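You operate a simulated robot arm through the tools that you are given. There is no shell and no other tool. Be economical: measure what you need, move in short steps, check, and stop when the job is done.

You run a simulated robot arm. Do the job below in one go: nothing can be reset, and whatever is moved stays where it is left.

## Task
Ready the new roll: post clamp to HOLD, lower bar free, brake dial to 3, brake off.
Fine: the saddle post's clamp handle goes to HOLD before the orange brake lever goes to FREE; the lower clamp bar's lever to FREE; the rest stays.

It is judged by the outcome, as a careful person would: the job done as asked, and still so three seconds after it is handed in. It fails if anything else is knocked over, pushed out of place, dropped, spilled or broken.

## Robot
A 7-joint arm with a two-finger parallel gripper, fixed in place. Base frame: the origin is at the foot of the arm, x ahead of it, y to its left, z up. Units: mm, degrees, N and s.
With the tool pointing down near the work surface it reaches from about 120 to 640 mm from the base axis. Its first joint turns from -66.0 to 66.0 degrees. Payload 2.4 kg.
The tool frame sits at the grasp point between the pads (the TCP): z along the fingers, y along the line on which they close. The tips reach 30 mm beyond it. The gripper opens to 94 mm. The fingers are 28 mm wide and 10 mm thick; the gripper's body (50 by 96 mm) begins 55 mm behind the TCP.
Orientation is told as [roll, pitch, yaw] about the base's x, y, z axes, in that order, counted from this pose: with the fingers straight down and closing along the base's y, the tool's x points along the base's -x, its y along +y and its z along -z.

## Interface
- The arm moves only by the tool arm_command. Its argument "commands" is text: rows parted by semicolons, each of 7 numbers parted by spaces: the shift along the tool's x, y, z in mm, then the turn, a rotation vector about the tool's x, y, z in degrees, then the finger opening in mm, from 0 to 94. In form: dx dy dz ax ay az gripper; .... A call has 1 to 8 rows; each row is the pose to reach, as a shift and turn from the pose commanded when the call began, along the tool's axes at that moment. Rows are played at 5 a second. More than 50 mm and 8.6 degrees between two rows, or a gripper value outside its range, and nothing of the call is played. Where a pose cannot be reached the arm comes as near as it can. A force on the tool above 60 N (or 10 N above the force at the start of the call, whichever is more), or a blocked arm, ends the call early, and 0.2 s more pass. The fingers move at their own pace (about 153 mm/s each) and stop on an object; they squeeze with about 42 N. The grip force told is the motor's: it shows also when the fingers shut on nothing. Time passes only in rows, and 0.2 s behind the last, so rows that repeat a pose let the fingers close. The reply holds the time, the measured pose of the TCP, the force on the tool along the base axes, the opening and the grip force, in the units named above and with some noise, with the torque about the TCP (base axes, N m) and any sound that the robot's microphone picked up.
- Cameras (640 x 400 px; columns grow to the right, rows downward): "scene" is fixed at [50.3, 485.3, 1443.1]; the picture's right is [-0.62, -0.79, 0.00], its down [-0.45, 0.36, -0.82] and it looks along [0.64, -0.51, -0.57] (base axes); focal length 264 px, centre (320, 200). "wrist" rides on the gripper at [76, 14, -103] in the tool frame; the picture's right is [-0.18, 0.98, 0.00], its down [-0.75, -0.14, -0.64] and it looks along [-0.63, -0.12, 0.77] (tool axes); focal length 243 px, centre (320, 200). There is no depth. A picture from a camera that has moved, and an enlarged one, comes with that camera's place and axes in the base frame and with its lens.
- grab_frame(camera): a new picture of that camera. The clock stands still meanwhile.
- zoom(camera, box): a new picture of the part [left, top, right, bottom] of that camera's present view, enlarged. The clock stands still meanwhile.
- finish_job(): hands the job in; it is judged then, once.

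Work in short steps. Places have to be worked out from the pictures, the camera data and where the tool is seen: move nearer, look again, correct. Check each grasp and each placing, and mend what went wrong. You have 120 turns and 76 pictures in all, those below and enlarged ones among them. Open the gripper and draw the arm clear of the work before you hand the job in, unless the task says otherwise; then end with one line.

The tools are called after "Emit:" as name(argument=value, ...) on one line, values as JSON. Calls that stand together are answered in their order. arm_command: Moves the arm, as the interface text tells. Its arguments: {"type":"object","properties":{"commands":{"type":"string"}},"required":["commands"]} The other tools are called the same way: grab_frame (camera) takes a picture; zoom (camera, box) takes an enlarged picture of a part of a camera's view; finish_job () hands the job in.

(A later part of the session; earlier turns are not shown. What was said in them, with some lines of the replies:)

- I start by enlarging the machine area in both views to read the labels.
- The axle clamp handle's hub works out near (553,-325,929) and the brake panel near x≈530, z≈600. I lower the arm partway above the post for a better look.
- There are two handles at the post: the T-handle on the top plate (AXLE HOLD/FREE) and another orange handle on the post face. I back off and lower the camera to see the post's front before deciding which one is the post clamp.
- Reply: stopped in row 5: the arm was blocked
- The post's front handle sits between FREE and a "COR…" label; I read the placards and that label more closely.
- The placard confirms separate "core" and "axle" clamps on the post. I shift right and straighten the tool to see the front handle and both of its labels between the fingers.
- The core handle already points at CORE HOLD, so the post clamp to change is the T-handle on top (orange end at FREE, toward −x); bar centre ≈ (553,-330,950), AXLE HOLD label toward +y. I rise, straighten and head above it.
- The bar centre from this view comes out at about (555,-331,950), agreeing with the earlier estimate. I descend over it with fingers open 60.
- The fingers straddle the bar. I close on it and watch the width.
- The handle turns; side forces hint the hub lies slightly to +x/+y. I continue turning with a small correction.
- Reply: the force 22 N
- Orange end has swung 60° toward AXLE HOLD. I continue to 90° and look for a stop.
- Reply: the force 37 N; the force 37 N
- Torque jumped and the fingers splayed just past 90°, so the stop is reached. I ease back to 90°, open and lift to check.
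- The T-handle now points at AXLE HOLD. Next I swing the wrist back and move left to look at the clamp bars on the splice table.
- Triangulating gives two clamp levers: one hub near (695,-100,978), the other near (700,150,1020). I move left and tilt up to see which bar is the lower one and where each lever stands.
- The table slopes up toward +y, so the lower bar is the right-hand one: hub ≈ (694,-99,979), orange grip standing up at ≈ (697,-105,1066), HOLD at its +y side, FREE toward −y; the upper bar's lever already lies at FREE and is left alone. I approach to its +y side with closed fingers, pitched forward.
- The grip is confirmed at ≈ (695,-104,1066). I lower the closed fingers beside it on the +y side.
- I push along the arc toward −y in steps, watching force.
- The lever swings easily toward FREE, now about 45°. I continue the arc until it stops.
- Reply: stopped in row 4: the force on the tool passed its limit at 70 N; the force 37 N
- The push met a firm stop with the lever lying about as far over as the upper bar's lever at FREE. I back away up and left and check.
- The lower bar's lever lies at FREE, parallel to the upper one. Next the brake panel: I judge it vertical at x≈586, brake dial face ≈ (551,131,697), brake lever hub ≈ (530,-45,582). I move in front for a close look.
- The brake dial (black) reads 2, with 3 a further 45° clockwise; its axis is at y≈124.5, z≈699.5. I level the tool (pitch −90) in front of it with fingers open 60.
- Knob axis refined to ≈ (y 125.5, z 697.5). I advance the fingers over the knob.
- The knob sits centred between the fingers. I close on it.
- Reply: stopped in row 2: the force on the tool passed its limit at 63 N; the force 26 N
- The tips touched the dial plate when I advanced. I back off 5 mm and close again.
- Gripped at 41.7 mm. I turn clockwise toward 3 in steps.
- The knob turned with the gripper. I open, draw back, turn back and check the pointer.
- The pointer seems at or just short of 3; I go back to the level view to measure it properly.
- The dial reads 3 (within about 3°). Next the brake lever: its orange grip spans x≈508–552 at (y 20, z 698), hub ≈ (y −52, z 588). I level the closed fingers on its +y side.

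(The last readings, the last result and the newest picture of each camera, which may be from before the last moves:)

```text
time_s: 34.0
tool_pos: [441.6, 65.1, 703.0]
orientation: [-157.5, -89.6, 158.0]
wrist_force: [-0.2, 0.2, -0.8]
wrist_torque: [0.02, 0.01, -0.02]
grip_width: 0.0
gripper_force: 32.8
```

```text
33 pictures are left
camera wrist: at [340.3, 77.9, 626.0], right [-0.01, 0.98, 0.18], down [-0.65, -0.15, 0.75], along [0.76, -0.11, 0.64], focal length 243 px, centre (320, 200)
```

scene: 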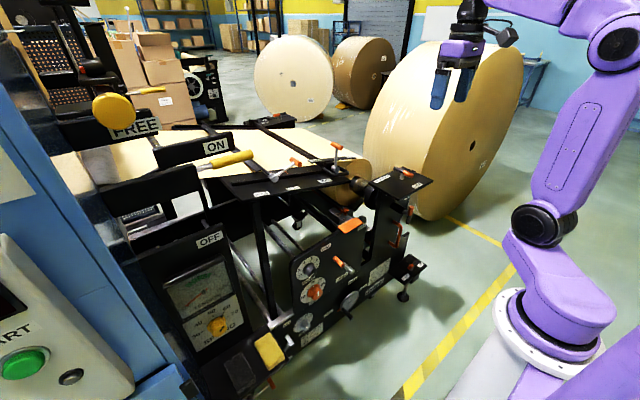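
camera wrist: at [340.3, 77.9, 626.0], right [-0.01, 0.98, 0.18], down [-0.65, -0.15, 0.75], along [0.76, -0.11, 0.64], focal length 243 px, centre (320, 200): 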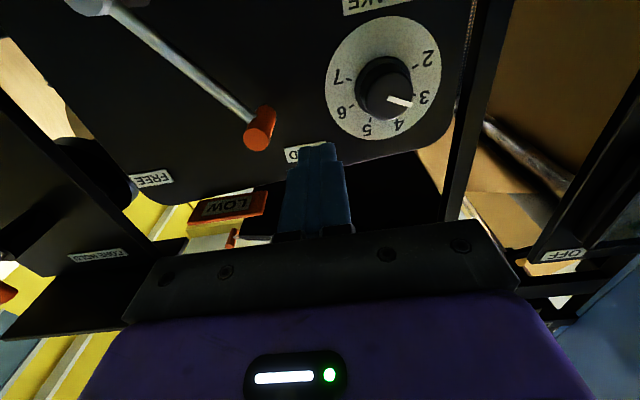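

Grip confirmed at y≈18, z≈700. I advance the fingers to x≈517 beside it.

Emit:
arm_command(commands="0 0 38 0 0 0 0; 0 0 75 0 0 0 0")

Emit:
arm_command(commands="0 -20 0 0 0 0 0; -3 -40 0 0 0 0 0; -8 -60 0 0 0 0 0; -8 -80 0 0 0 0 0")

Emit:
grab_frame(camera="wrist")

```text
time_s: 34.6
tool_pos: [518.0, 65.1, 704.2]
orientation: [-144.6, -89.7, 145.2]
wrist_force: [0.4, 1.2, -0.1]
wrist_torque: [0.01, -0.03, 0.02]
grip_width: 0.0
gripper_force: 33.3
```

```text
time_s: 35.6
tool_pos: [516.0, -16.1, 710.6]
orientation: [-138.6, -89.8, 139.3]
wrist_force: [-0.7, -0.4, 0.1]
wrist_torque: [0.0, -0.02, 0.04]
grip_width: 0.1
gripper_force: 33.1
```

```text
32 pictures are left
camera wrist: at [414.9, -2.9, 634.8], right [-0.01, 0.98, 0.18], down [-0.64, -0.14, 0.75], along [0.77, -0.11, 0.63], focal length 243 px, centre (320, 200)
```

wrist: 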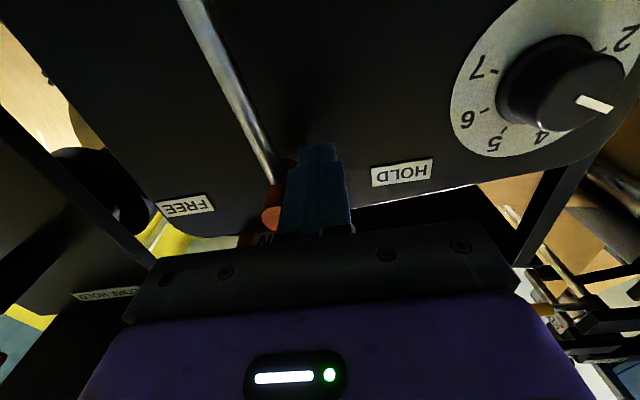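

The lever moves easily and now stands near upright. I keep pushing toward FREE, following the arc down.

Emit:
arm_command(commands="0 -20 0 0 0 0 0; 2 -40 0 0 0 0 0; 6 -60 0 0 0 0 0; 9 -72 0 0 0 0 0; 12 -82 0 0 0 0 0; 15 -92 0 0 0 0 0")

Emit:
grab_frame(camera="wrist")

```text
time_s: 37.0
tool_pos: [519.8, -97.0, 699.6]
orientation: [-174.8, -89.2, 176.7]
wrist_force: [-22.7, 37.1, 30.4]
wrist_torque: [-0.09, 0.01, -0.41]
grip_width: 0.0
gripper_force: 32.6
```

```text
31 pictures are left
camera wrist: at [417.7, -86.3, 621.5], right [-0.04, 0.98, 0.18], down [-0.65, -0.16, 0.74], along [0.76, -0.09, 0.64], focal length 243 px, centre (320, 200)
```

wrist: 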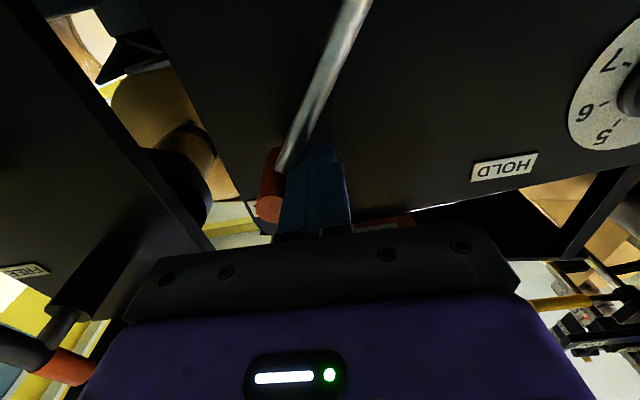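

A firm stop at grip y≈−116, the mirror of HOLD. I ease off, draw back and check in both cameras.

Emit:
arm_command(commands="0 10 0 0 0 0 0; 0 20 -20 0 0 0 0; 0 20 -60 0 0 0 0; 0 20 -105 0 0 0 0; 0 20 -130 0 0 0 0")

Emit:
grab_frame(camera="wrist")

Emit:
zoom(camera="scene", box=[240, 190, 440, 340])

```text
time_s: 37.7
tool_pos: [486.0, -99.1, 695.9]
orientation: [75.0, -89.6, -76.1]
wrist_force: [-2.3, 7.0, 1.6]
wrist_torque: [-0.03, -0.06, 0.19]
grip_width: 0.0
gripper_force: 33.5
stopped in row 3: the force on the tool passed its limit at 95 N (the readings are from after the stop); the commanded pose is now the measured one
```

```text
30 pictures are left
camera wrist: at [383.8, -83.5, 619.4], right [0.02, 0.98, 0.19], down [-0.64, -0.13, 0.75], along [0.77, -0.14, 0.63], focal length 243 px, centre (320, 200)
```

wrist: 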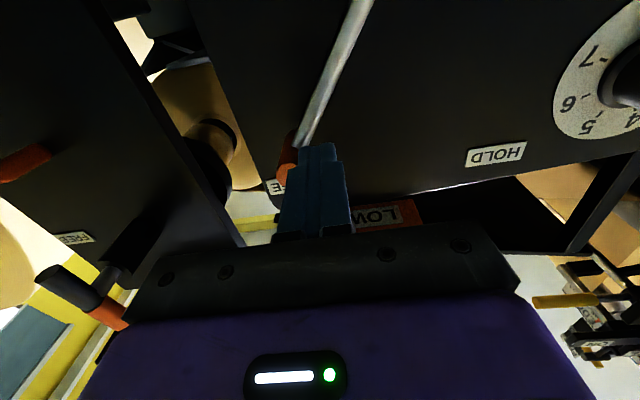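

```text
2.67 times, centred on (340, 265) of scene
camera zoom: at [50.3, 485.4, 1443.1], right [-0.62, -0.79, 0.0], down [-0.45, 0.36, -0.82], along [0.64, -0.51, -0.57], focal length 705 px, centre (267, 27)
```

zoom: 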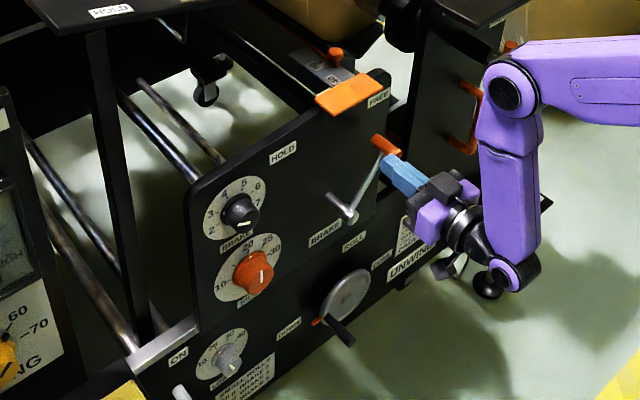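

The retreat tripped a force limit oddly, though the lever stays at FREE. I test with a small sideways step away from the lever and read the force.

Emit:
arm_command(commands="0 4 0 0 0 0 0; 0 8 0 0 0 0 0")

Emit:
zoom(camera="wrist", box=[220, 80, 400, 240])

Emit:
grab_frame(camera="scene")

```text
time_s: 38.3
tool_pos: [485.4, -93.4, 693.6]
orientation: [62.2, -89.5, -63.7]
wrist_force: [0.6, -0.1, -0.9]
wrist_torque: [0.01, -0.02, 0.01]
grip_width: 0.0
gripper_force: 32.8
```

```text
2.50 times, centred on (310, 160) of wrist
camera zoom: at [383.3, -76.4, 618.5], right [0.03, 0.98, 0.19], down [-0.64, -0.13, 0.75], along [0.77, -0.14, 0.63], focal length 606 px, centre (345, 300)
```

zoom: 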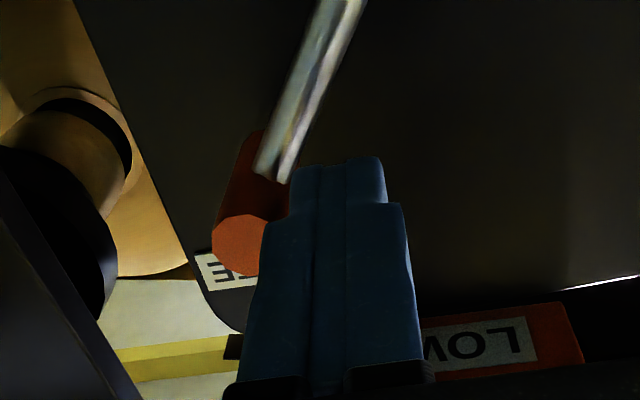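

```text
27 pictures are left
```

scene: 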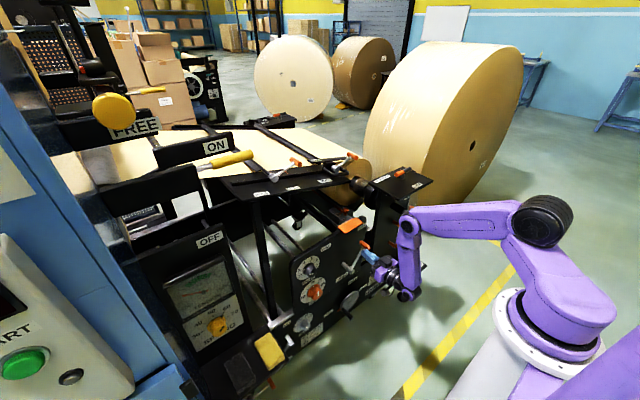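

It moves freely with no force. I draw back in short steps.

Emit:
arm_command(commands="0 5 -15 0 0 0 0; 0 5 -35 0 0 0 0; 0 5 -60 0 0 0 0")

Emit:
grab_frame(camera="wrist")

```text
time_s: 39.1
tool_pos: [424.1, -85.3, 698.8]
orientation: [57.6, -89.5, -59.0]
wrist_force: [0.1, 0.3, -0.2]
wrist_torque: [-0.01, 0.0, -0.02]
grip_width: 0.0
gripper_force: 32.9
out of reach, approached as far as the arm can: row 3
```

```text
26 pictures are left
camera wrist: at [321.7, -67.8, 623.4], right [0.03, 0.98, 0.19], down [-0.64, -0.13, 0.76], along [0.77, -0.14, 0.63], focal length 243 px, centre (320, 200)
```

wrist: 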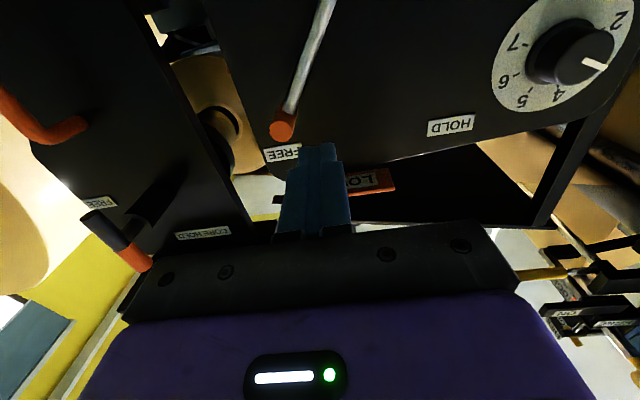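

The brake lever points at FREE. I rise and unfold the arm away from the panel.

Emit:
arm_command(commands="-30 10 0 0 7 0 40; -60 20 0 0 14 0 40; -95 30 0 0 21 0 40; -130 40 0 0 28 0 40; -165 50 0 0 35 0 40; -200 60 0 0 42 0 40; -235 70 0 0 49 0 40; -270 80 0 0 56 0 40")

Emit:
grab_frame(camera="wrist")

Emit:
zoom(camera="scene", box=[230, 130, 440, 310])

```text
time_s: 40.9
tool_pos: [426.7, -7.2, 969.9]
orientation: [0.5, -33.8, -1.5]
wrist_force: [0.2, 0.0, -0.1]
wrist_torque: [-0.02, -0.01, 0.0]
grip_width: 40.0
gripper_force: 0.1
```

```text
25 pictures are left
camera wrist: at [307.5, 9.8, 1013.0], right [0.18, 0.98, 0.11], down [0.27, -0.15, 0.95], along [0.95, -0.14, -0.29], focal length 243 px, centre (320, 200)
```

wrist: 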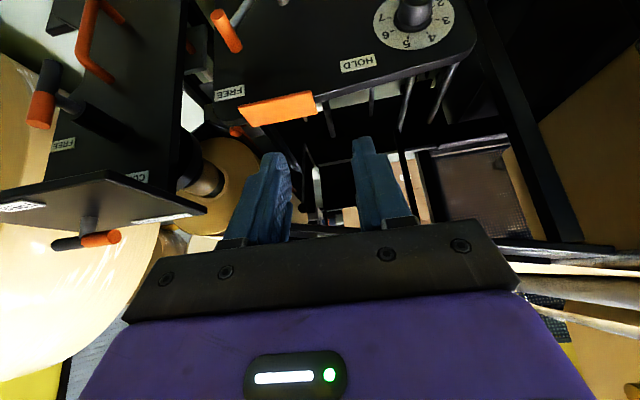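

```text
2.22 times, centred on (335, 220) of scene
camera zoom: at [50.3, 485.3, 1443.1], right [-0.62, -0.79, 0.0], down [-0.45, 0.36, -0.82], along [0.64, -0.51, -0.57], focal length 588 px, centre (287, 156)
```

zoom: 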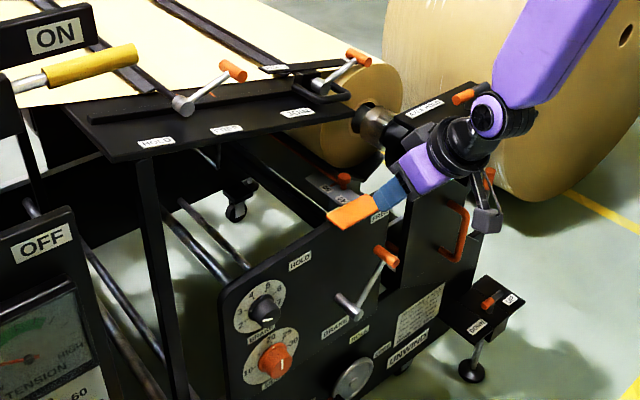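

All settings look right. I raise the arm well clear and take a final check.

Emit:
arm_command(commands="-20 -10 -40 0 6 0 94; -40 -25 -80 0 12 0 94; -55 -45 -120 0 18 0 94; -75 -65 -160 0 24 0 94; -95 -85 -200 0 30 0 94; -110 -100 -240 0 33 0 94")

Emit:
zoom(camera="scene", box=[230, 130, 440, 310])

Emit:
zoom(camera="scene", box=[280, 230, 380, 310])

```text
time_s: 42.5
tool_pos: [381.3, -63.7, 1220.6]
orientation: [-15.8, -3.1, 9.5]
wrist_force: [0.1, -0.2, 0.4]
wrist_torque: [0.0, 0.0, 0.01]
grip_width: 94.0
gripper_force: 0.0
out of reach, approached as far as the arm can: row 1, 2, 3, 4, 5, 6
stopped in row 6: the arm was blocked; the commanded pose is now the measured one
```

```text
2.22 times, centred on (335, 220) of scene
camera zoom: at [50.3, 485.2, 1443.1], right [-0.62, -0.79, 0.0], down [-0.45, 0.36, -0.82], along [0.64, -0.51, -0.57], focal length 588 px, centre (287, 156)
```

zoom: 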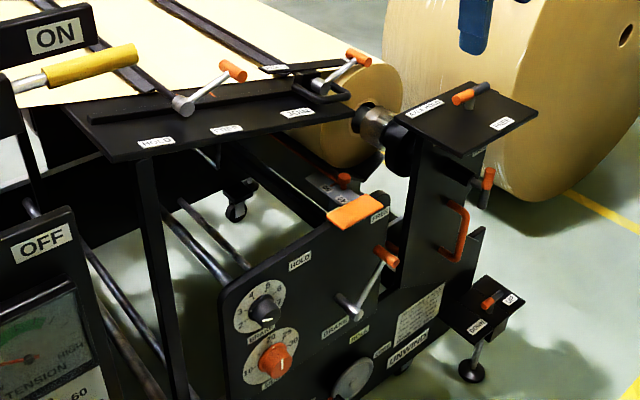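

```text
5.00 times, centred on (330, 270) of scene
camera zoom: at [50.3, 485.2, 1443.1], right [-0.62, -0.79, 0.0], down [-0.45, 0.36, -0.82], along [0.64, -0.51, -0.57], focal length 1322 px, centre (270, -150)
```

zoom: 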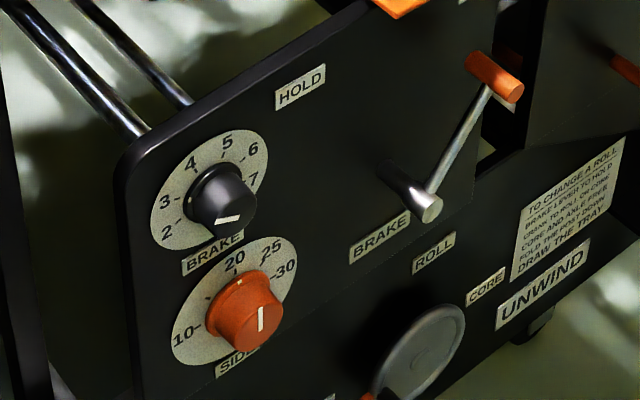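

The post clamp is at AXLE HOLD, the lower bar lever at FREE, the dial at 3 and the brake lever at FREE. Nothing else has moved and the arm is clear and open, so I hand in.

Emit:
finish_job()

```text
The job is handed in.
```

The new roll is ready: I set the post clamp to HOLD before moving the brake, put the lower bar lever at FREE, set the brake dial to 3 (within about 3°), and put the brake lever at FREE.
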